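You operate a simulated robot arm through the tools that you are given. There is no shell and no other tool.

The job below is to be done with a simulated robot arm. You get a single attempt, and the scene is never put back.

JOB
Test the white balance under load: it must show 20 G more for the small black-band weight.
Fine: centre the orange-band disc, shut the shield and tare. Stand the small weight on the disc and shut the shield again. Set down upright: small black-band weight.

The check looks at the end state, three seconds after you hand in, the way a careful person would. Anything else that was tipped, shoved, dropped, spilled or broken makes it a failure.

ROBOT AND FRAMES
A 6-joint arm with a two-finger gripper, fixed in place. Base frame: the origin is at the foot of the arm, x ahead of it, y to its left, z up. Readings come in cm, degrees, newtons and seconds.
With the tool pointing down near the work surface it reaches from about 10 to 70 cm from the base axis. Its first joint turns from -66.0 to 66.0 degrees. Payload 2.45 kg.
Tool frame: the origin (TCP) lies between the finger pads and is the grasp point; the fingertips stand 3 cm ahead of it; z points along the fingers, y is the line along which they close. The gripper opens to 10.6 cm. The gripper's body begins 7.9 cm behind the TCP.
Orientation is that of the tool frame in the base frame, as a unit quaternion [w, x, y, z]. With the fingers straight down and closing along the base's y, the tool's x points along the base's -x, its y along +y and its z along -z.

CONTROLS
- The arm moves only by the tool step_arm. Its argument "steps" is a list of rows, each an object (a shift or turn left out is 0, a gripper value left out holds the last) with "translation": the shift along the tool's x, y, z in units of 250 mm (1.0 is 250 mm), a list of three; "rot": the turn, a rotation vector about the tool's x, y, z in units of 90 degrees (1.0 is 90 degrees), a list of three; "fingers": the gripper command, from -1 (shut) to 1 (fully open), values between in proportion. In form: [{"translation": [dx, dy, dz], "rot": [wx, wy, wz], "fingers": fingers}, ...]. A call has 1 to 20 rows; each row is the pose to reach, as a shift and turn from the pose commanded when the call began, along the tool's axes at that moment. A call with a number of a shift or a turn outside -1 to 1 is refused whole. Each row takes 0.2 s and may step no farther than 5 cm and 8.6 degrees from the row before; otherwise, or with a gripper value out of range, the whole call is refused. Where a pose cannot be reached the arm comes as near as it can. A force on the tool above 90 N (or 10 N above the force at the start of the call, whichever is more), or a blocked arm, ends the call early, and 0.2 s more pass. The fingers move at their own pace (about 15.3 cm/s each) and stop on an object; they squeeze with about 32 N. The grip force told is the motor's: it shows also when the fingers shut on nothing. Time passes only in rows, and 0.2 s behind the last, so rows that repeat a pose let the fingers close. The reply holds the time, the measured pose of the TCP, the force on the tool along the base axes, the opening and the grip force, in the units named above and with some noise, with the torque about the TCP (base axes, N m) and any sound that the robot's microphone picked up, and new pictures: "pictures" is both (left out), scene, wrist or none.
- Cameras (640 x 400 px; columns grow to the right, rows downward): "scene" is fixed at [6.5, 43.33, 138.85]; the picture's right is [-0.59, -0.81, 0.00], its down [-0.58, 0.42, -0.70] and it looks along [0.56, -0.41, -0.72] (base axes); focal length 214 px, centre (320, 200). "wrist" rides on the gripper at [7.6, -0.2, -10.6] in the tool frame; the picture's right is [0.02, 1.00, 0.00], its down [-0.78, 0.02, -0.62] and it looks along [-0.62, 0.01, 0.78] (tool axes); focal length 247 px, centre (320, 200). There is no depth. A picture from a camera that has moved, and an enlarged one, comes with that camera's place and axes in the base frame and with its lens.
- close_up(camera, box): a new picture of the part [left, top, right, bottom] of that camera's present view, enlarged. The clock stands still meanwhile.
- close_job(): hands the job in; it is judged then, once.

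Places have to be worked out from the pictures, the camera data and where the tool is seen. Open the gripper and draw the arm clear of the work before you hand the job in, unless the task says otherwise.

The tools are called after "Request:" by a JSON object that holds its "op" and its "data". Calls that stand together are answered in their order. step_arm: Moves the arm, as the interface text tells. Its arguments: {"type":"object","properties":{"steps":{"type":"array"},"pictures":{"type":"string","enum":["both","scene","wrist","none"]}},"required":["steps"]} The other tools are called the same way: close_up (camera, box) takes an enlarged picture of a part of a camera's view; close_job () hands the job in.

At the start:

```text
clock: 0.0
tcp_pos: [35.7, 0.46, 126.27]
ee_rot: [0.001, 0.0, 1.0, 0.0]
ft_force: [-0.7, -0.1, 0.0]
ft_torque: [0.0, 0.01, 0.01]
finger_gap: 10.59
grip_force: 0.1
```

scene: 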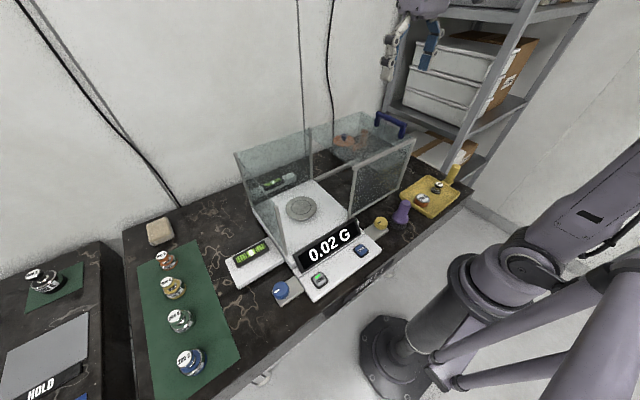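
wrist: 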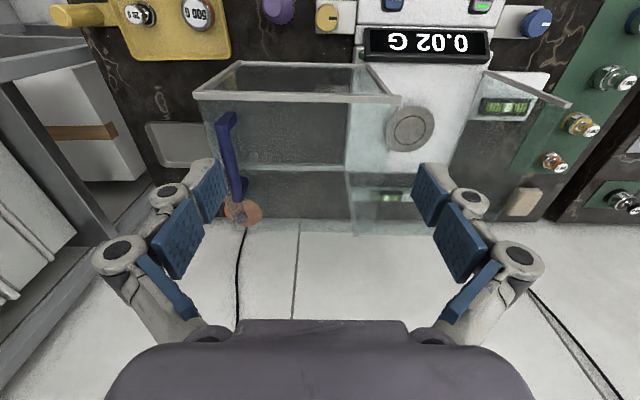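

I start by looking closely at the scene before moving anything: the balance with its shield, the tray with weights, and the orange-band disc.

Request:
{"op": "close_up", "data": {"camera": "scene", "box": [220, 100, 480, 310]}}

Request:
{"op": "close_up", "data": {"camera": "scene", "box": [0, 200, 260, 400]}}

Request:
{"op": "close_up", "data": {"camera": "wrist", "box": [40, 0, 360, 240]}}

Request:
{"op": "close_up", "data": {"camera": "wrist", "box": [320, 0, 640, 240]}}

```text
1.90 times, centred on (350, 205) of scene
camera zoom: at [6.5, 43.33, 138.85], right [-0.59, -0.81, 0.0], down [-0.58, 0.42, -0.7], along [0.56, -0.41, -0.72], focal length 408 px, centre (263, 190)
```

zoom: 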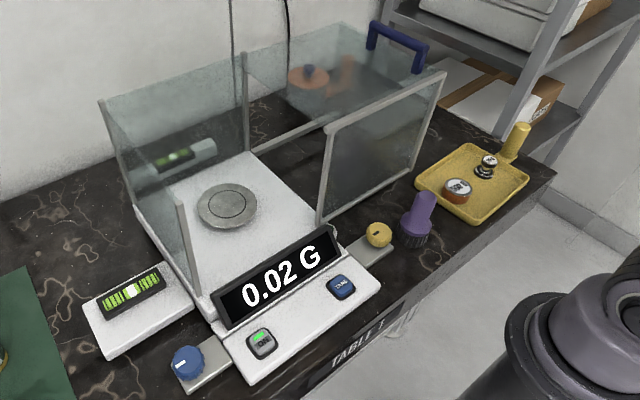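

```text
2.00 times, centred on (130, 300) of scene
camera zoom: at [6.5, 43.33, 138.85], right [-0.59, -0.81, 0.0], down [-0.58, 0.42, -0.7], along [0.56, -0.41, -0.72], focal length 429 px, centre (700, 0)
```

zoom: 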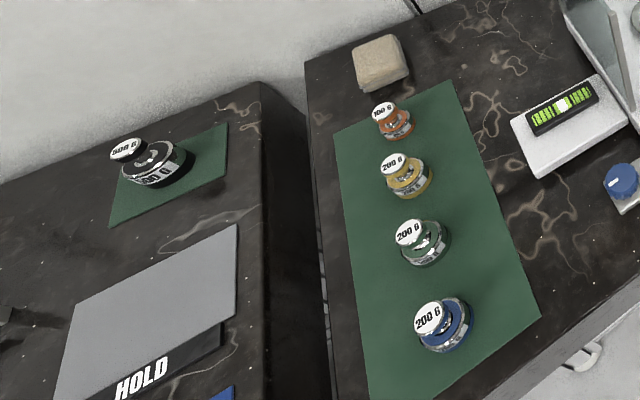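

```text
1.67 times, centred on (200, 120) of wrist
camera zoom: at [28.0, 0.29, 137.0], right [-0.02, 1.0, 0.0], down [0.78, 0.02, 0.62], along [0.62, 0.01, -0.78], focal length 412 px, centre (520, 333)
```

zoom: 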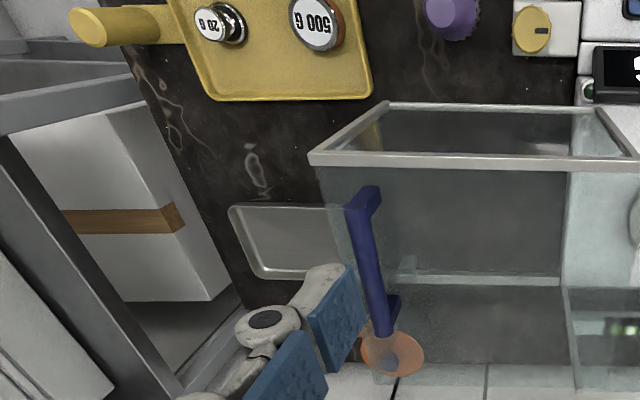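

```text
1.67 times, centred on (480, 120) of wrist
camera zoom: at [28.0, 0.29, 137.0], right [-0.02, 1.0, 0.0], down [0.78, 0.02, 0.62], along [0.62, 0.01, -0.78], focal length 412 px, centre (53, 333)
```

zoom: 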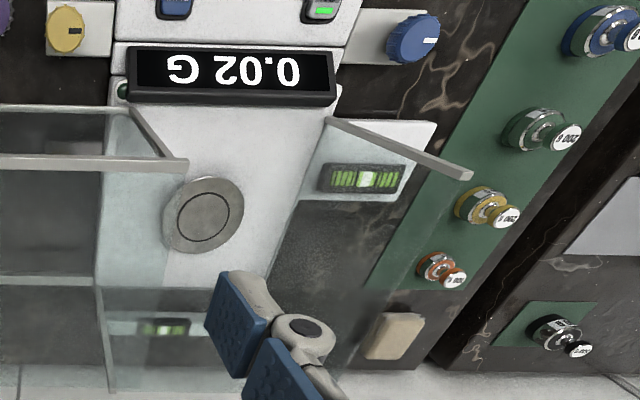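

The orange-band 500 G disc and the black-band 20 G weight appear to sit in the yellow tray. I look closer at the tray, the keys, the levels and the shield.

Request:
{"op": "close_up", "data": {"camera": "scene", "box": [390, 150, 480, 225]}}

Request:
{"op": "close_up", "data": {"camera": "scene", "box": [270, 210, 400, 310]}}

Request:
{"op": "close_up", "data": {"camera": "scene", "box": [220, 220, 310, 310]}}

Request:
{"op": "close_up", "data": {"camera": "scene", "box": [320, 100, 430, 180]}}

Request:
{"op": "close_up", "data": {"camera": "wrist", "box": [350, 0, 550, 120]}}

Request:
{"op": "close_up", "data": {"camera": "wrist", "box": [40, 0, 240, 120]}}

```text
5.33 times, centred on (435, 188) of scene
camera zoom: at [6.5, 43.33, 138.85], right [-0.59, -0.81, 0.0], down [-0.58, 0.42, -0.7], along [0.56, -0.41, -0.72], focal length 1144 px, centre (-293, 267)
```

zoom: 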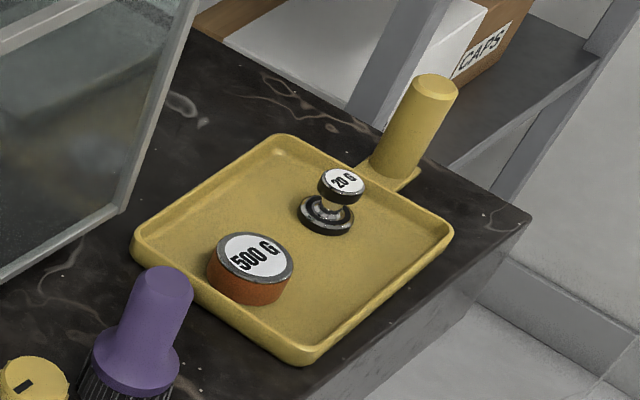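

```text
4.00 times, centred on (335, 260) of scene
camera zoom: at [6.5, 43.33, 138.85], right [-0.59, -0.81, 0.0], down [-0.58, 0.42, -0.7], along [0.56, -0.41, -0.72], focal length 858 px, centre (260, -40)
```

zoom: 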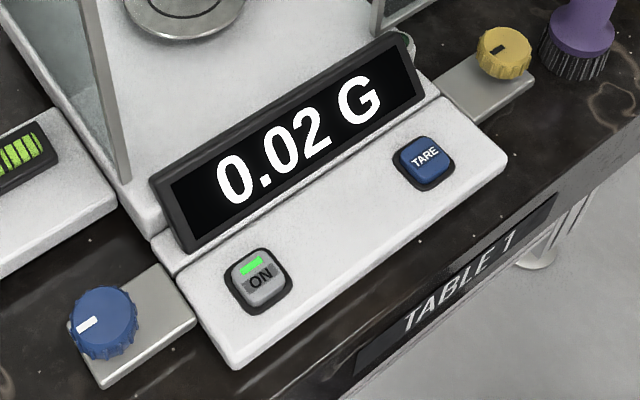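

```text
4.44 times, centred on (265, 265) of scene
camera zoom: at [6.5, 43.33, 138.85], right [-0.59, -0.81, 0.0], down [-0.58, 0.42, -0.7], along [0.56, -0.41, -0.72], focal length 953 px, centre (564, -89)
```

zoom: 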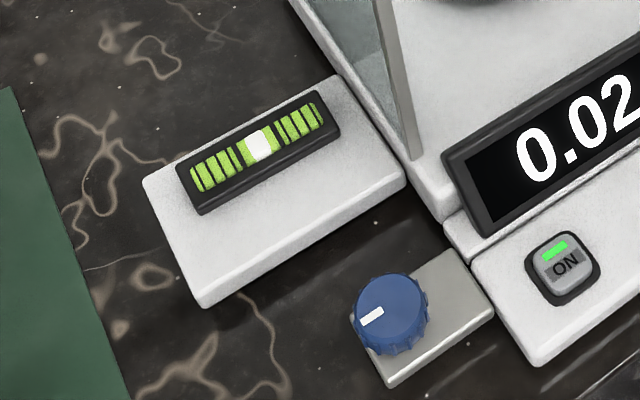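

```text
5.00 times, centred on (375, 140) of scene
camera zoom: at [6.5, 43.33, 138.85], right [-0.59, -0.81, 0.0], down [-0.58, 0.42, -0.7], along [0.56, -0.41, -0.72], focal length 1072 px, centre (45, 500)
```

zoom: 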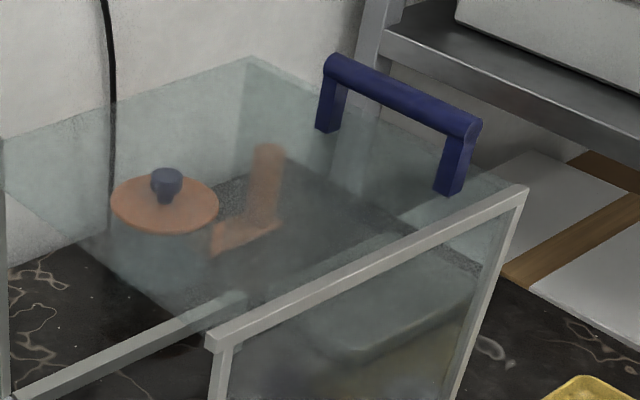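

```text
3.20 times, centred on (450, 60) of wrist
camera zoom: at [28.0, 0.29, 137.0], right [-0.02, 1.0, 0.0], down [0.78, 0.02, 0.62], along [0.62, 0.01, -0.78], focal length 790 px, centre (-96, 648)
```

zoom: 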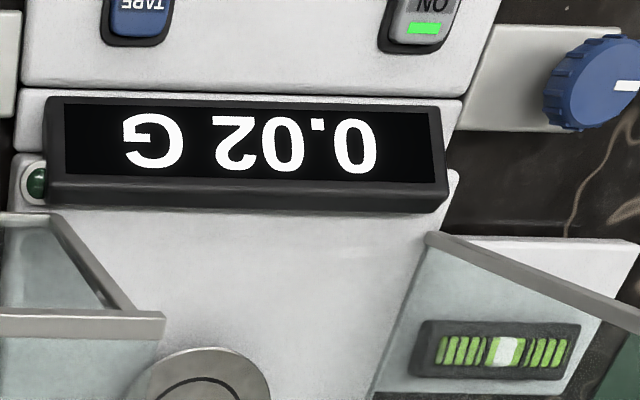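

```text
3.20 times, centred on (140, 60) of wrist
camera zoom: at [28.0, 0.29, 137.0], right [-0.02, 1.0, 0.0], down [0.78, 0.02, 0.62], along [0.62, 0.01, -0.78], focal length 790 px, centre (896, 648)
```

zoom: 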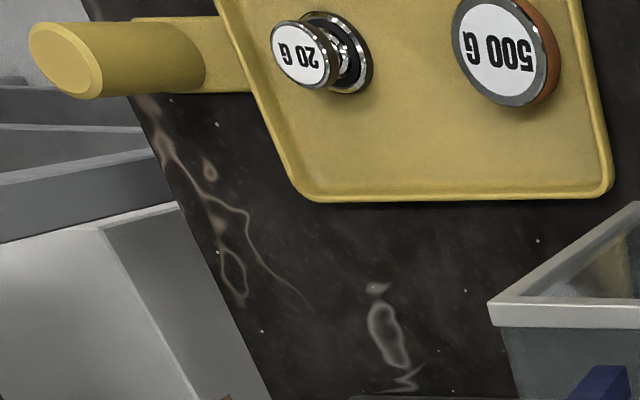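

The key labelled TARE is the blue one and the level bubble looks centred; the tray with the 500 G and 20 G pieces lies at about x 30, y −23…−35, z about 77–80. I zoom further to understand the shield's shape and its handle.

Request:
{"op": "close_up", "data": {"camera": "wrist", "box": [180, 50, 420, 240]}}

Request:
{"op": "close_up", "data": {"camera": "scene", "box": [225, 120, 345, 260]}}

Request:
{"op": "close_up", "data": {"camera": "scene", "box": [335, 100, 425, 230]}}

Request:
{"op": "close_up", "data": {"camera": "wrist", "box": [180, 90, 280, 240]}}

```text
2.11 times, centred on (300, 145) of wrist
camera zoom: at [28.0, 0.29, 137.0], right [-0.02, 1.0, 0.0], down [0.78, 0.02, 0.62], along [0.62, 0.01, -0.78], focal length 520 px, centre (362, 316)
```

zoom: 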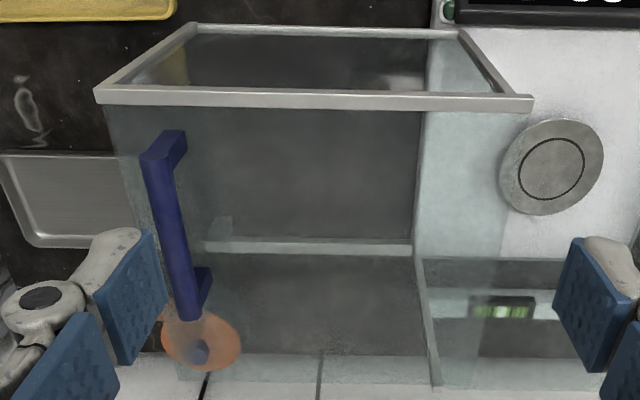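

```text
2.86 times, centred on (285, 190) of scene
camera zoom: at [6.5, 43.33, 138.85], right [-0.59, -0.81, 0.0], down [-0.58, 0.42, -0.7], along [0.56, -0.41, -0.72], focal length 613 px, centre (420, 229)
```

zoom: 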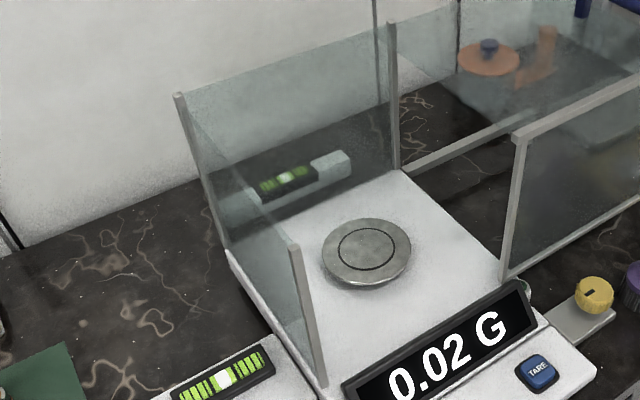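

```text
3.08 times, centred on (380, 165) of scene
camera zoom: at [6.5, 43.33, 138.85], right [-0.59, -0.81, 0.0], down [-0.58, 0.42, -0.7], along [0.56, -0.41, -0.72], focal length 660 px, centre (135, 308)
```

zoom: 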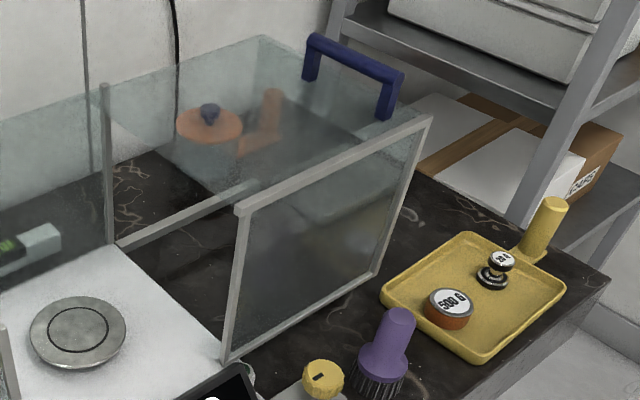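

```text
2.67 times, centred on (230, 165) of wrist
camera zoom: at [28.0, 0.29, 137.0], right [-0.02, 1.0, 0.0], down [0.78, 0.02, 0.62], along [0.62, 0.01, -0.78], focal length 659 px, centre (560, 293)
```

zoom: 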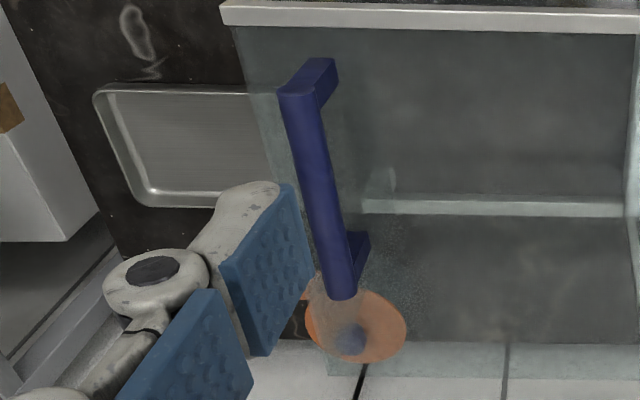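

The shield is a sliding hood (front pane at x≈37, roof at z≈105, handle bar at about x 39–50, y −10.7, z 109), now slid right, with the pan around (49, 20, 85) uncovered. I move the tool above the tray first to measure the disc and the small weight better.

Request:
{"op": "step_arm", "data": {"steps": [{"translation": [0.02, -0.16, 0.03]}, {"translation": [0.04, -0.32, 0.06]}, {"translation": [0.06, -0.48, 0.1]}, {"translation": [0.08, -0.64, 0.14]}, {"translation": [0.1, -0.8, 0.18]}, {"translation": [0.12, -0.95, 0.22]}]}}

```text
clock: 1.4
tcp_pos: [32.39, -23.33, 120.89]
ee_rot: [0.001, 0.0, 1.0, 0.0]
ft_force: [-0.3, -0.2, -0.7]
ft_torque: [0.06, -0.03, 0.02]
finger_gap: 10.61
grip_force: 0.0
camera wrist: at [24.69, -23.42, 131.58], right [-0.02, 1.0, 0.0], down [0.78, 0.02, 0.62], along [0.62, 0.01, -0.78], focal length 247 px, centre (320, 200)
```

scene: 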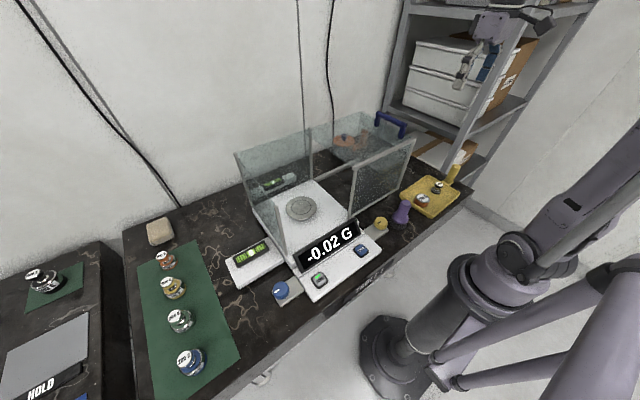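
wrist: 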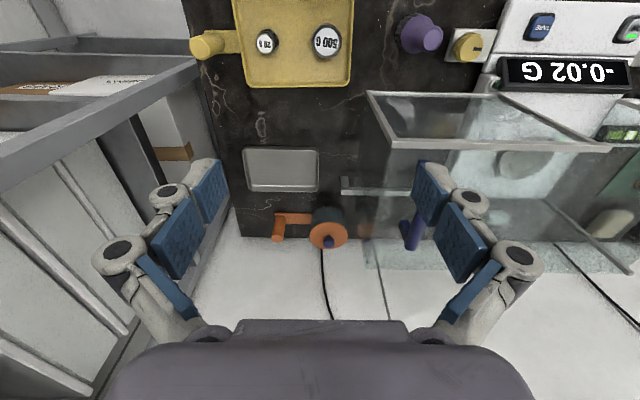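

The balance reading drifts a little with the open shield. I zoom in on the tray from here to measure the disc and small weight.

Request:
{"op": "close_up", "data": {"camera": "wrist", "box": [180, 0, 380, 120]}}

Request:
{"op": "close_up", "data": {"camera": "wrist", "box": [340, 60, 640, 280]}}

```text
3.20 times, centred on (280, 60) of wrist
camera zoom: at [24.69, -23.42, 131.58], right [-0.02, 1.0, 0.0], down [0.78, 0.02, 0.62], along [0.62, 0.01, -0.78], focal length 790 px, centre (448, 648)
```

zoom: 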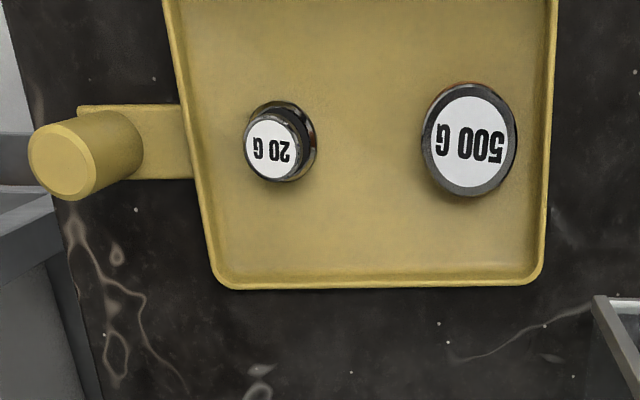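

```text
1.82 times, centred on (490, 170) of wrist
camera zoom: at [24.69, -23.42, 131.58], right [-0.02, 1.0, 0.0], down [0.78, 0.02, 0.62], along [0.62, 0.01, -0.78], focal length 449 px, centre (11, 254)
```

zoom: 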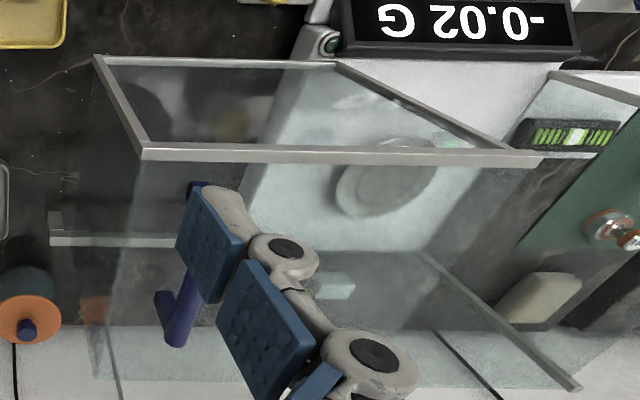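

The disc's top centre is near (29.9, −22.4, ~80.5) and the 20 G weight near (30.4, −33.2). I descend above the disc to z≈100 for a closer measurement.

Request:
{"op": "step_arm", "data": {"steps": [{"translation": [0.02, 0.007, 0.17]}, {"translation": [0.04, 0.014, 0.34]}, {"translation": [0.06, 0.021, 0.51]}, {"translation": [0.08, 0.028, 0.68]}, {"translation": [0.096, 0.033, 0.836]}, {"translation": [0.096, 0.033, 0.836]}]}}

```text
clock: 2.8
tcp_pos: [30.26, -22.27, 99.79]
ee_rot: [0.0, 0.0, 1.0, 0.0]
ft_force: [-0.5, -0.1, -1.0]
ft_torque: [0.01, 0.02, 0.01]
finger_gap: 10.59
grip_force: 0.1
camera wrist: at [22.61, -22.34, 110.53], right [-0.02, 1.0, 0.0], down [0.78, 0.02, 0.62], along [0.62, 0.01, -0.78], focal length 247 px, centre (320, 200)
```

scene: 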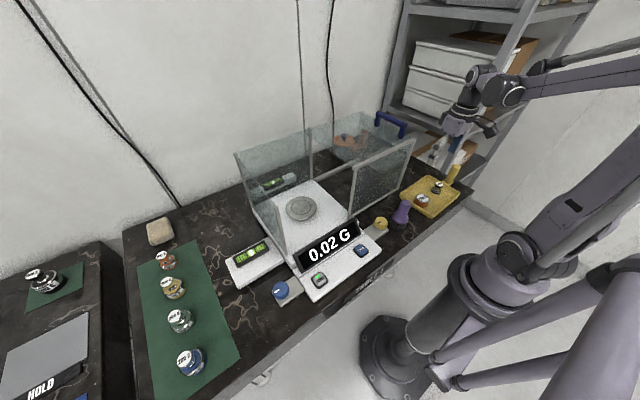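
wrist: 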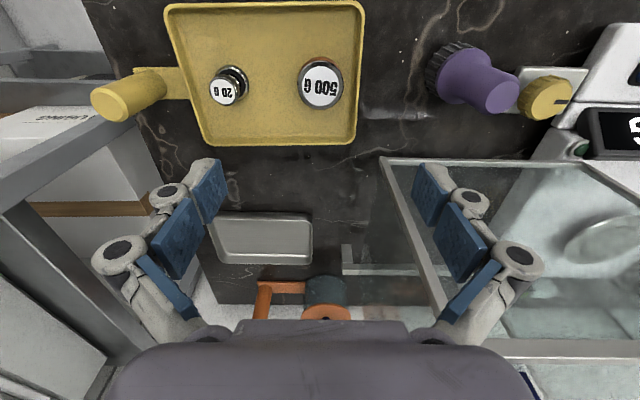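

The disc and weight are now well in view. I zoom in on both.

Request:
{"op": "close_up", "data": {"camera": "wrist", "box": [190, 40, 370, 150]}}

Request:
{"op": "close_up", "data": {"camera": "scene", "box": [390, 140, 490, 225]}}

```text
3.56 times, centred on (280, 95) of wrist
camera zoom: at [22.61, -22.34, 110.53], right [-0.02, 1.0, 0.0], down [0.78, 0.02, 0.62], along [0.62, 0.01, -0.78], focal length 878 px, centre (462, 573)
```

zoom: 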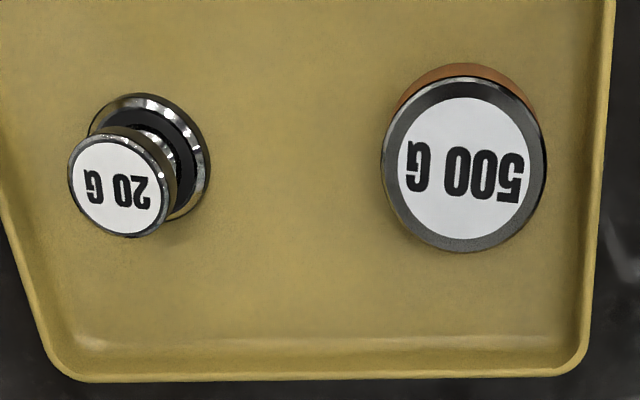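

```text
4.71 times, centred on (440, 182) of scene
camera zoom: at [6.5, 43.33, 138.85], right [-0.59, -0.81, 0.0], down [-0.58, 0.42, -0.7], along [0.56, -0.41, -0.72], focal length 1009 px, centre (-245, 282)
```

zoom: 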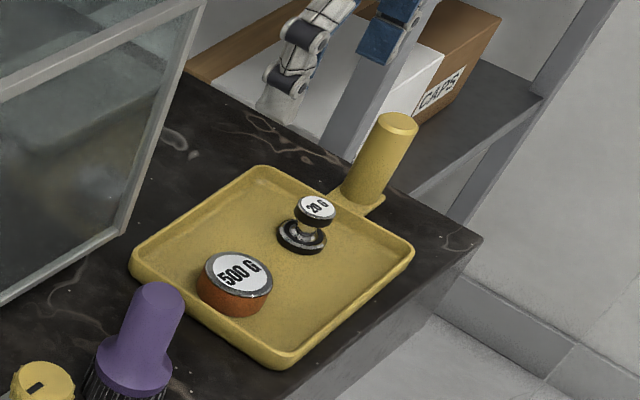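

The disc (Ø≈5.3 cm, ~3 cm tall) has its top centre at about (29.8, −22.3, 80.5), and the 20 G weight stands at (30.45, −33.2). I lower over the disc to a check height with the fingers part open, closing along y.

Request:
{"op": "step_arm", "data": {"steps": [{"translation": [0.016, 0.0, 0.16], "fingers": 0.42}, {"translation": [0.016, 0.0, 0.32]}, {"translation": [0.016, 0.0, 0.48]}, {"translation": [0.016, 0.0, 0.6]}, {"translation": [0.016, 0.0, 0.62]}]}}

```text
clock: 4.0
tcp_pos: [29.81, -22.5, 84.24]
ee_rot: [0.001, 0.0, 1.0, 0.0]
ft_force: [-0.5, -0.1, 0.2]
ft_torque: [-0.02, 0.03, -0.03]
finger_gap: 7.51
grip_force: 0.0
camera wrist: at [22.14, -22.63, 95.0], right [-0.02, 1.0, 0.0], down [0.78, 0.02, 0.62], along [0.62, 0.01, -0.78], focal length 247 px, centre (320, 200)
```

scene: 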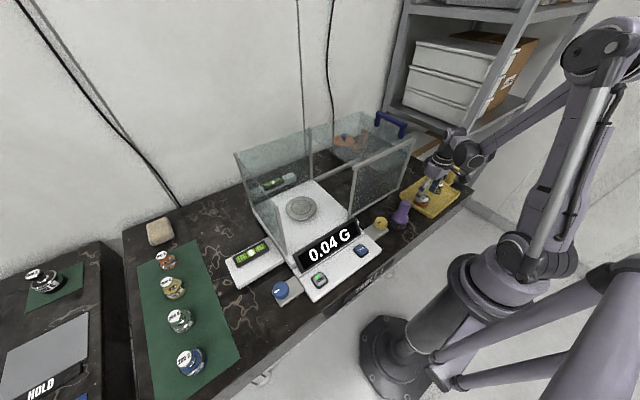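
wrist: 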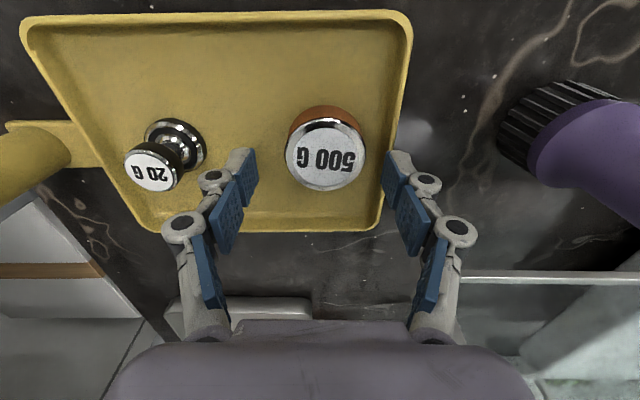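

The disc sits about 0.2 cm to the +y side of the fingers' midline, and the right finger is near the tray rim. I zoom in to judge the rim clearance.

Request:
{"op": "close_up", "data": {"camera": "wrist", "box": [220, 80, 440, 240]}}

Request:
{"op": "close_up", "data": {"camera": "scene", "box": [390, 150, 480, 225]}}

```text
2.50 times, centred on (330, 160) of wrist
camera zoom: at [22.14, -22.63, 95.0], right [-0.02, 1.0, 0.0], down [0.78, 0.02, 0.62], along [0.62, 0.01, -0.78], focal length 617 px, centre (295, 300)
```

zoom: 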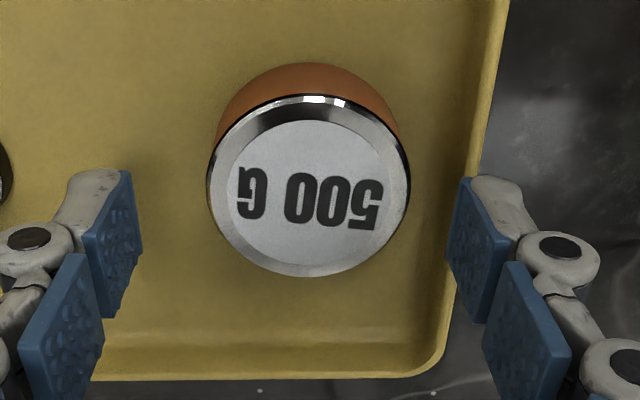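

```text
5.33 times, centred on (435, 188) of scene
camera zoom: at [6.5, 43.33, 138.85], right [-0.59, -0.81, 0.0], down [-0.58, 0.42, -0.7], along [0.56, -0.41, -0.72], focal length 1144 px, centre (-293, 267)
```

zoom: 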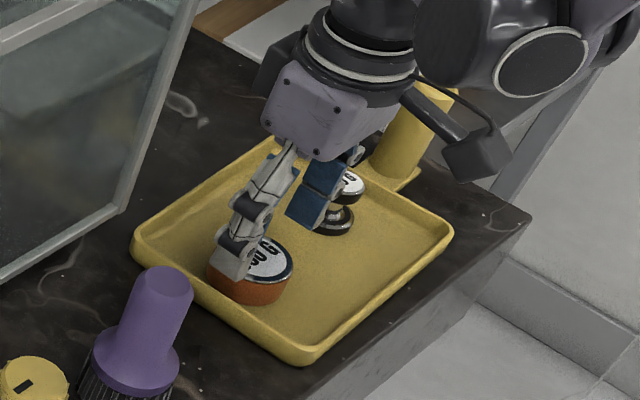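

Clear of the rim if the tips stay above z≈78.7. I shift 0.22 cm to +y, narrow the fingers a little, lower to TCP z≈81.9 and then close on the disc.

Request:
{"op": "step_arm", "data": {"steps": [{"translation": [0.0, 0.009, 0.0], "fingers": 0.25}, {"translation": [0.0, 0.009, 0.05], "fingers": 0.25}, {"translation": [0.0, 0.009, 0.098], "fingers": 0.25}, {"translation": [0.0, 0.009, 0.098], "fingers": 0.25}]}}

```text
clock: 5.0
tcp_pos: [29.94, -22.2, 81.89]
ee_rot: [0.0, -0.001, 1.0, 0.001]
ft_force: [-1.5, 8.2, 16.7]
ft_torque: [0.86, 0.18, -0.02]
finger_gap: 8.14
grip_force: 10.3
camera wrist: at [22.23, -22.36, 92.58], right [-0.02, 1.0, 0.0], down [0.78, 0.02, 0.62], along [0.62, 0.02, -0.78], focal length 247 px, centre (320, 200)
```

scene: 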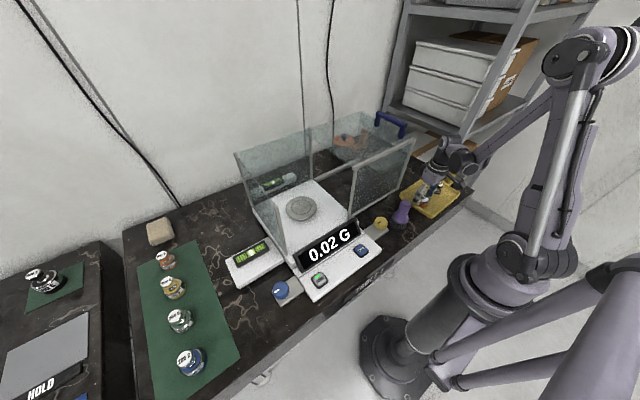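
wrist: 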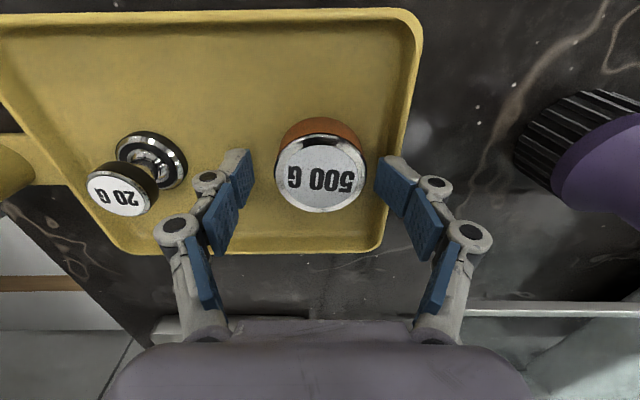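

The right finger has touched the tray rim (16.7 N upward, gap forced to 8.1), so the rim is taller than I took it. I back straight up 1.2 cm and re-check.

Request:
{"op": "step_arm", "data": {"steps": [{"translation": [0.0, 0.0, -0.03], "fingers": 0.25}, {"translation": [0.0, 0.0, -0.06], "fingers": 0.25}, {"translation": [0.0, 0.0, -0.06], "fingers": 0.25}]}}

Request:
{"op": "close_up", "data": {"camera": "wrist", "box": [220, 80, 440, 240]}}

Request:
{"op": "close_up", "data": {"camera": "scene", "box": [390, 150, 480, 225]}}

```text
clock: 5.8
tcp_pos: [30.02, -22.31, 83.31]
ee_rot: [0.001, 0.0, 1.0, 0.0]
ft_force: [0.5, 0.1, 0.6]
ft_torque: [-0.01, 0.0, -0.02]
finger_gap: 6.63
grip_force: 0.1
camera wrist: at [22.29, -22.37, 94.06], right [-0.02, 1.0, 0.0], down [0.78, 0.02, 0.62], along [0.62, 0.01, -0.78], focal length 247 px, centre (320, 200)
```

scene: 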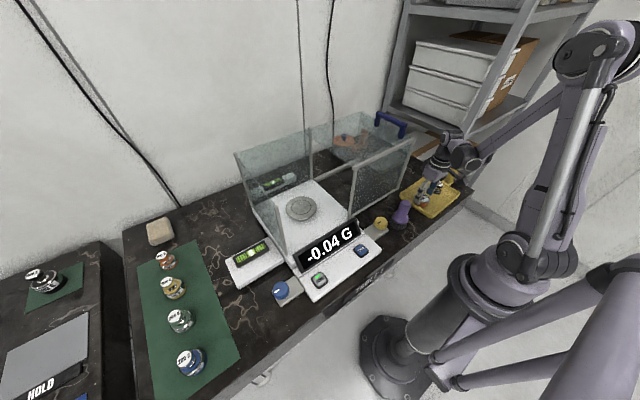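
wrist: 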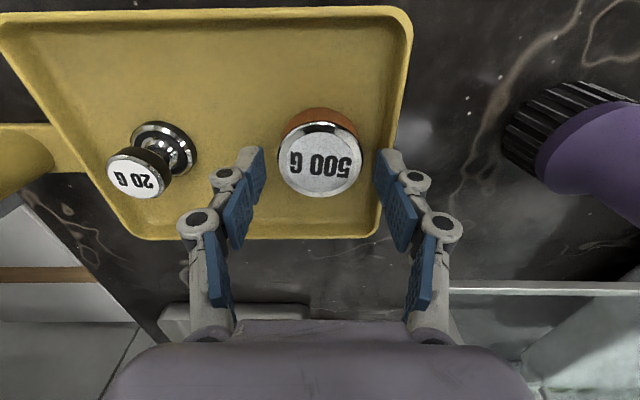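

```text
2.50 times, centred on (330, 160) of wrist
camera zoom: at [22.29, -22.37, 94.06], right [-0.02, 1.0, 0.0], down [0.78, 0.02, 0.62], along [0.62, 0.01, -0.78], focal length 617 px, centre (295, 300)
```

zoom: 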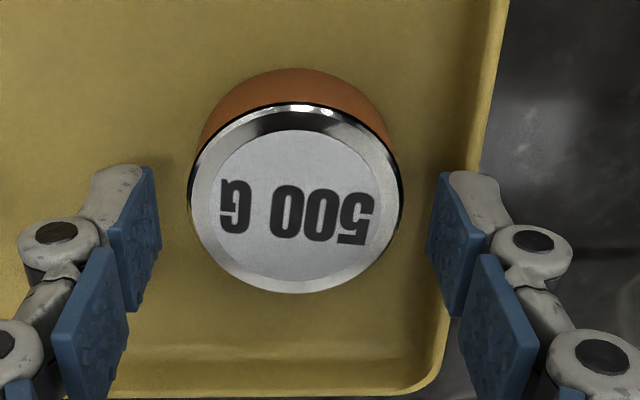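

```text
5.33 times, centred on (435, 188) of scene
camera zoom: at [6.5, 43.33, 138.85], right [-0.59, -0.81, 0.0], down [-0.58, 0.42, -0.7], along [0.56, -0.41, -0.72], focal length 1144 px, centre (-293, 267)
```

zoom: 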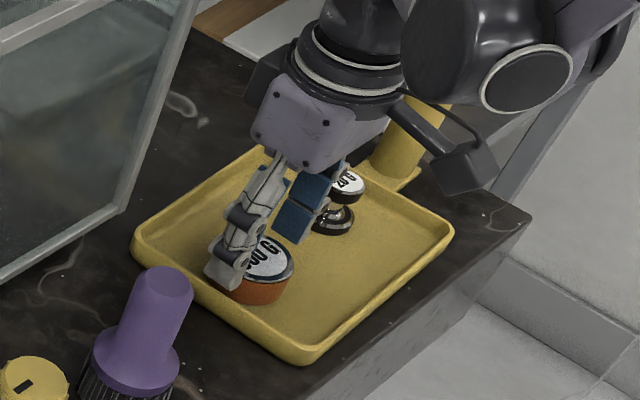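

The tray has not moved and the disc is centred between the fingers. I narrow the gap to about 5.75 cm so the right finger fits inside the rim, then lower in small increments.

Request:
{"op": "step_arm", "data": {"steps": [{"translation": [0.0, 0.0, 0.0], "fingers": 0.085}, {"translation": [0.0, 0.0, 0.0], "fingers": 0.085}, {"translation": [0.0, 0.0, 0.02], "fingers": 0.085}, {"translation": [0.0, 0.0, 0.036], "fingers": 0.085}], "pictures": "wrist"}}

```text
clock: 6.8
tcp_pos: [29.96, -22.2, 82.47]
ee_rot: [0.0, 0.001, 1.0, 0.001]
ft_force: [0.4, -0.3, 2.0]
ft_torque: [0.08, 0.01, 0.02]
finger_gap: 5.72
grip_force: 0.0
camera wrist: at [22.27, -22.34, 93.24], right [-0.02, 1.0, 0.0], down [0.78, 0.02, 0.62], along [0.62, 0.01, -0.78], focal length 247 px, centre (320, 200)
```

wrist: 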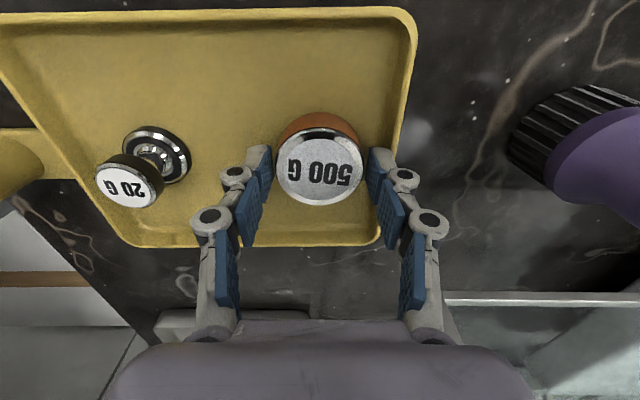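

Fingers straddle the disc with little force (2 N, near noise). I lower another 0.5 cm and read again.

Request:
{"op": "step_arm", "data": {"steps": [{"translation": [0.0, 0.0, 0.01], "fingers": 0.085}, {"translation": [0.0, 0.0, 0.02], "fingers": 0.085}], "pictures": "wrist"}}

```text
clock: 7.4
tcp_pos: [29.91, -22.35, 82.0]
ee_rot: [0.001, 0.0, 1.0, 0.0]
ft_force: [-0.2, -1.2, -0.4]
ft_torque: [0.0, 0.01, -0.01]
finger_gap: 5.73
grip_force: 0.1
camera wrist: at [22.22, -22.38, 92.72], right [-0.02, 1.0, 0.0], down [0.78, 0.02, 0.62], along [0.62, 0.01, -0.78], focal length 247 px, centre (320, 200)
```

wrist: 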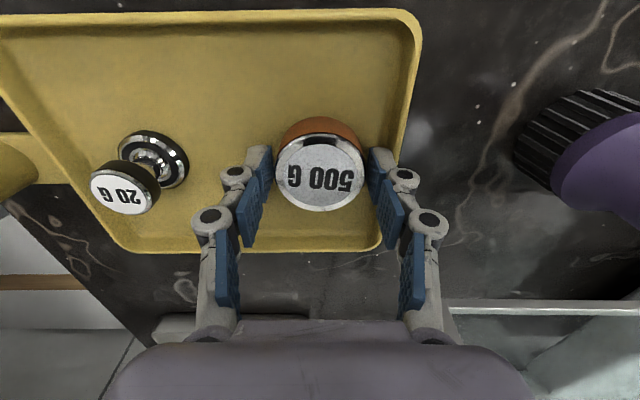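

No contact at TCP z≈82.0. I lower 0.4 cm more, then close on the disc.

Request:
{"op": "step_arm", "data": {"steps": [{"translation": [0.0, 0.0, 0.008], "fingers": 0.085}, {"translation": [0.0, 0.0, 0.016], "fingers": 0.085}], "pictures": "none"}}

```text
clock: 8.0
tcp_pos: [29.96, -22.33, 81.59]
ee_rot: [0.0, 0.0, 1.0, 0.0]
ft_force: [0.3, -0.4, 1.9]
ft_torque: [0.05, -0.02, 0.02]
finger_gap: 5.73
grip_force: 0.3
```

Still free of contact (forces within noise) at TCP z≈81.6. Now I close the fingers on the disc, waiting a few rows.

Request:
{"op": "step_arm", "data": {"steps": [{"translation": [0.0, 0.0, 0.0], "fingers": -1}, {"translation": [0.0, 0.0, 0.0], "fingers": -1}, {"translation": [0.0, 0.0, 0.0], "fingers": -1}]}}

```text
clock: 8.8
tcp_pos: [29.87, -22.29, 81.66]
ee_rot: [0.001, 0.0, 1.0, 0.0]
ft_force: [-0.8, -1.5, 3.0]
ft_torque: [-0.16, 0.04, 0.03]
finger_gap: 5.1
grip_force: 32.4
camera wrist: at [22.23, -22.4, 92.31], right [-0.02, 1.0, 0.0], down [0.78, 0.02, 0.62], along [0.62, 0.01, -0.78], focal length 247 px, centre (320, 200)
```

scene: 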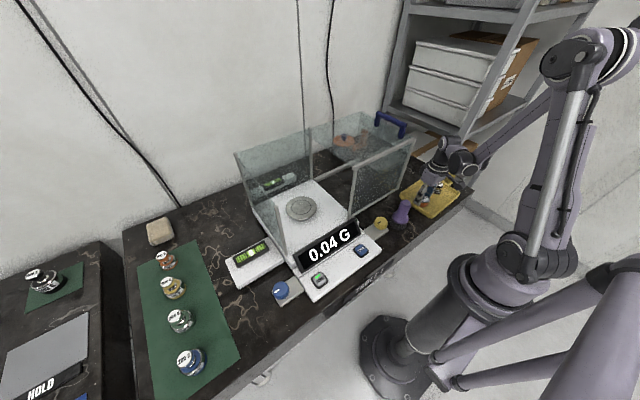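
wrist: 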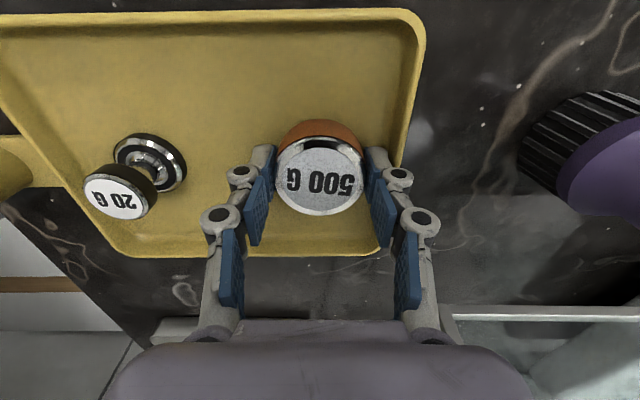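

The disc is gripped (gap 5.1, 32 N). I lift it a few cm and check that it hangs level.

Request:
{"op": "step_arm", "data": {"steps": [{"translation": [0.0, 0.0, -0.04]}, {"translation": [0.0, 0.0, -0.1]}, {"translation": [0.0, 0.0, -0.2]}, {"translation": [0.0, 0.0, -0.3]}, {"translation": [0.0, 0.0, -0.3]}]}}

```text
clock: 10.0
tcp_pos: [29.88, -22.33, 89.08]
ee_rot: [0.001, -0.001, 1.0, 0.0]
ft_force: [0.0, -0.6, -4.8]
ft_torque: [-0.01, -0.01, -0.01]
finger_gap: 5.1
grip_force: 31.7
camera wrist: at [22.21, -22.47, 99.85], right [-0.02, 1.0, 0.0], down [0.78, 0.02, 0.62], along [0.62, 0.01, -0.78], focal length 247 px, centre (320, 200)
```

scene: 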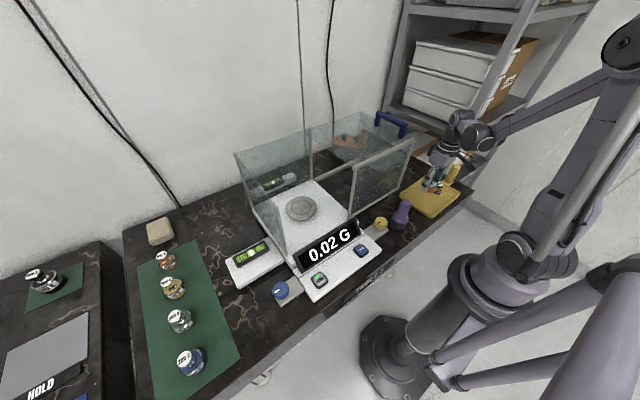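
wrist: 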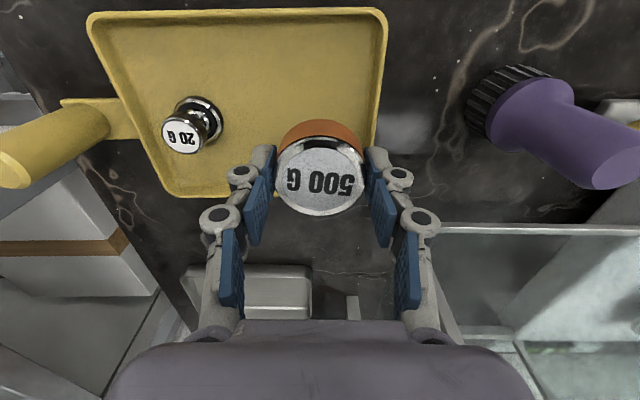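

The disc is held level with the right weight (4.8 N). I raise it to about z 119 so that it passes over the hood handle.

Request:
{"op": "step_arm", "data": {"steps": [{"translation": [0.0, 0.0, -0.18]}, {"translation": [0.0, 0.0, -0.36]}, {"translation": [0.0, 0.0, -0.54]}, {"translation": [0.0, 0.0, -0.72]}, {"translation": [0.0, 0.0, -0.9]}, {"translation": [0.0, 0.1, -1.0]}, {"translation": [0.0, 0.25, -1.0]}, {"translation": [0.0, 0.4, -1.0]}], "pictures": "none"}}

Request:
{"op": "step_arm", "data": {"steps": [{"translation": [-0.04, 0.16, -0.08]}, {"translation": [-0.08, 0.32, -0.16]}, {"translation": [-0.16, 0.48, -0.2]}, {"translation": [-0.28, 0.62, -0.2]}, {"translation": [-0.4, 0.76, -0.2]}, {"translation": [-0.5, 0.92, -0.2]}, {"translation": [-0.56, 1.0, -0.2]}, {"translation": [-0.56, 1.0, -0.2]}]}}

```text
clock: 11.8
tcp_pos: [29.94, -12.24, 113.98]
ee_rot: [0.001, 0.0, 1.0, 0.0]
ft_force: [0.8, -0.6, -5.0]
ft_torque: [-0.04, 0.01, -0.01]
finger_gap: 5.12
grip_force: 31.9
```

```text
clock: 13.6
tcp_pos: [43.94, 12.68, 119.04]
ee_rot: [0.001, -0.001, 1.0, 0.0]
ft_force: [0.4, -1.1, -5.6]
ft_torque: [-0.04, 0.0, 0.02]
finger_gap: 5.11
grip_force: 31.5
camera wrist: at [36.19, 12.57, 129.74], right [-0.02, 1.0, 0.0], down [0.78, 0.02, 0.62], along [0.62, 0.01, -0.78], focal length 247 px, centre (320, 200)
```

scene: 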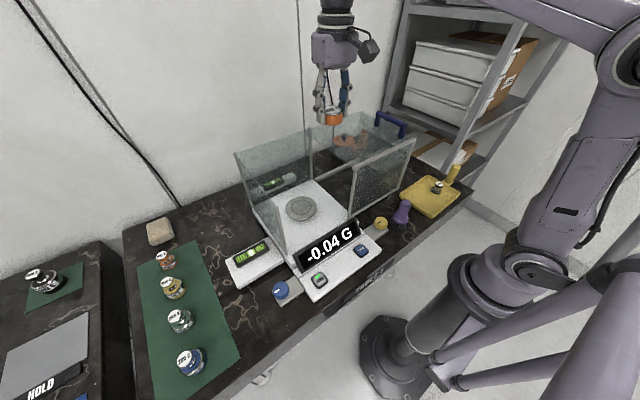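
wrist: 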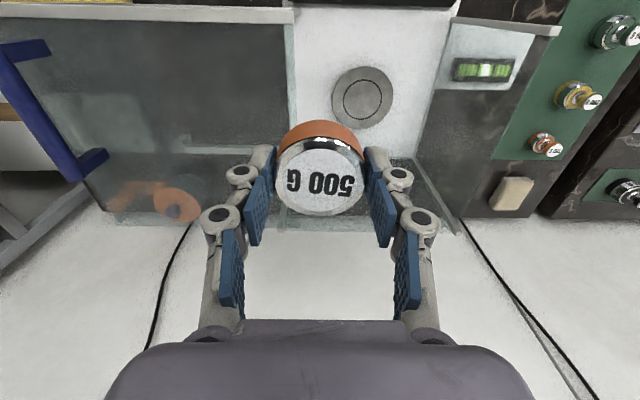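

The pan appears at about (48.9, 20.0, 85). I zoom in to fix its centre before moving over it.

Request:
{"op": "close_up", "data": {"camera": "wrist", "box": [270, 50, 450, 150]}}

Request:
{"op": "close_up", "data": {"camera": "scene", "box": [260, 170, 350, 240]}}

```text
3.56 times, centred on (360, 100) of wrist
camera zoom: at [36.19, 12.57, 129.74], right [-0.02, 1.0, 0.0], down [0.78, 0.02, 0.62], along [0.62, 0.01, -0.78], focal length 878 px, centre (178, 556)
```

zoom: 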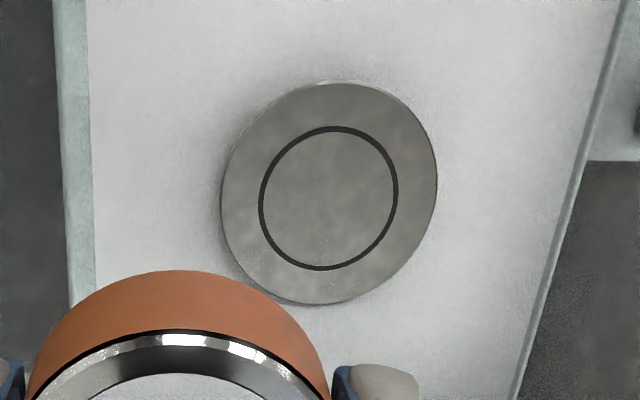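

```text
5.71 times, centred on (305, 205) of scene
camera zoom: at [6.5, 43.33, 138.85], right [-0.59, -0.81, 0.0], down [-0.58, 0.42, -0.7], along [0.56, -0.41, -0.72], focal length 1226 px, centre (406, 171)
```

zoom: 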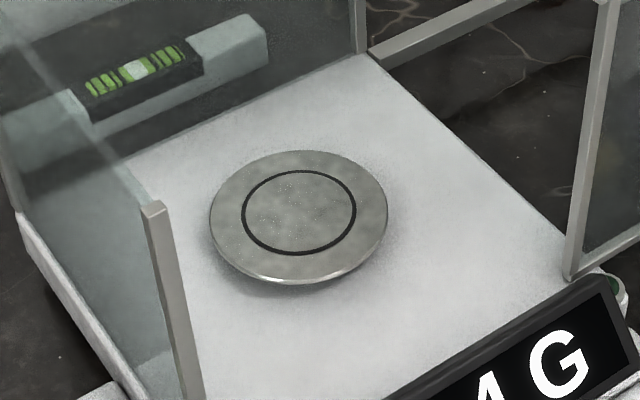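

The pan's centre is at about (48.95, 20.0, 85.5) with a ~6.7 cm ring. I zoom in on the held disc to measure its offset from the TCP.

Request:
{"op": "close_up", "data": {"camera": "wrist", "box": [240, 100, 400, 230]}}

Request:
{"op": "close_up", "data": {"camera": "scene", "box": [300, 60, 370, 140]}}

```text
3.08 times, centred on (320, 165) of wrist
camera zoom: at [36.19, 12.57, 129.74], right [-0.02, 1.0, 0.0], down [0.78, 0.02, 0.62], along [0.62, 0.01, -0.78], focal length 760 px, centre (320, 308)
```

zoom: 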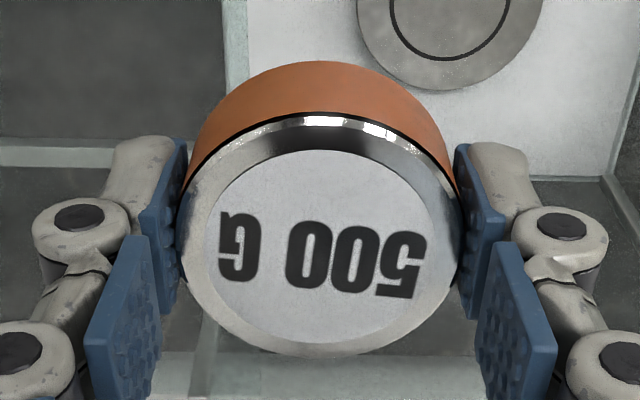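

```text
5.00 times, centred on (335, 100) of scene
camera zoom: at [6.5, 43.33, 138.85], right [-0.59, -0.81, 0.0], down [-0.58, 0.42, -0.7], along [0.56, -0.41, -0.72], focal length 1072 px, centre (245, 700)
```

zoom: 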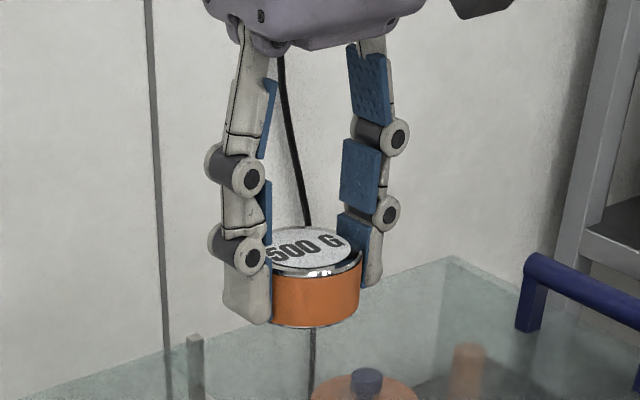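

The held disc is centred on the TCP within about 0.1 cm. I move over the pan (shift +5.06 x, +7.34 y) and descend to about z 101.

Request:
{"op": "step_arm", "data": {"steps": [{"translation": [-0.08, 0.12, 0.0]}, {"translation": [-0.16, 0.24, 0.0]}, {"translation": [-0.2024, 0.2936, 0.04]}, {"translation": [-0.2024, 0.2936, 0.16]}, {"translation": [-0.2024, 0.2936, 0.3]}, {"translation": [-0.2024, 0.2936, 0.46]}, {"translation": [-0.2024, 0.2936, 0.6]}, {"translation": [-0.2024, 0.2936, 0.72]}, {"translation": [-0.2024, 0.2936, 0.72]}]}}

Request:
{"op": "close_up", "data": {"camera": "scene", "box": [230, 100, 390, 240]}}

Request:
{"op": "close_up", "data": {"camera": "wrist", "box": [220, 40, 440, 220]}}

```text
clock: 15.6
tcp_pos: [48.92, 20.3, 101.04]
ee_rot: [0.001, 0.0, 1.0, 0.0]
ft_force: [-0.7, 0.5, -4.7]
ft_torque: [-0.01, 0.03, -0.02]
finger_gap: 5.12
grip_force: 32.4
camera wrist: at [41.23, 20.01, 111.81], right [-0.02, 1.0, 0.0], down [0.78, 0.02, 0.62], along [0.62, 0.01, -0.78], focal length 247 px, centre (320, 200)
```

scene: 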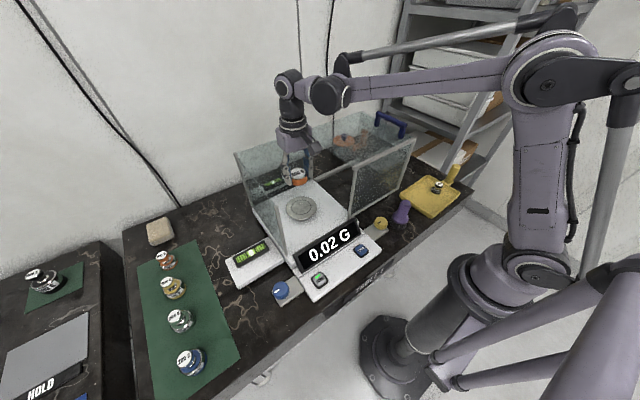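
wrist: 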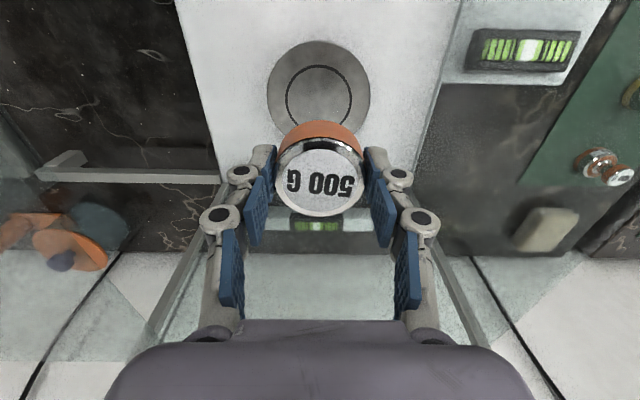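

```text
2.86 times, centred on (310, 170) of scene
camera zoom: at [6.5, 43.33, 138.85], right [-0.59, -0.81, 0.0], down [-0.58, 0.42, -0.7], along [0.56, -0.41, -0.72], focal length 613 px, centre (349, 286)
```

zoom: 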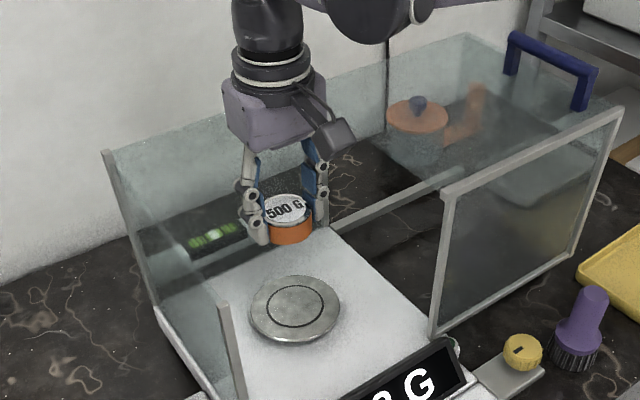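

```text
2.22 times, centred on (330, 130) of wrist
camera zoom: at [41.23, 20.01, 111.81], right [-0.02, 1.0, 0.0], down [0.78, 0.02, 0.62], along [0.62, 0.01, -0.78], focal length 549 px, centre (298, 356)
```

zoom: 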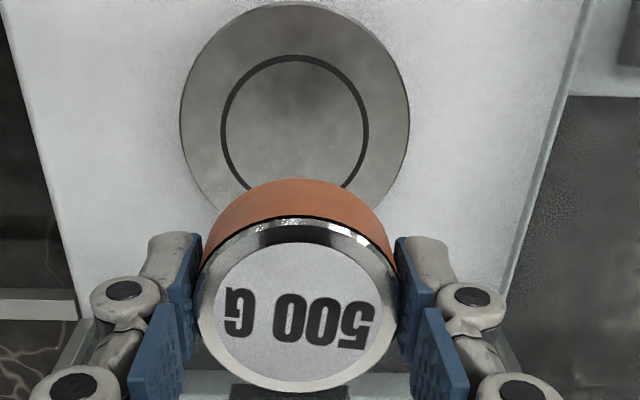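

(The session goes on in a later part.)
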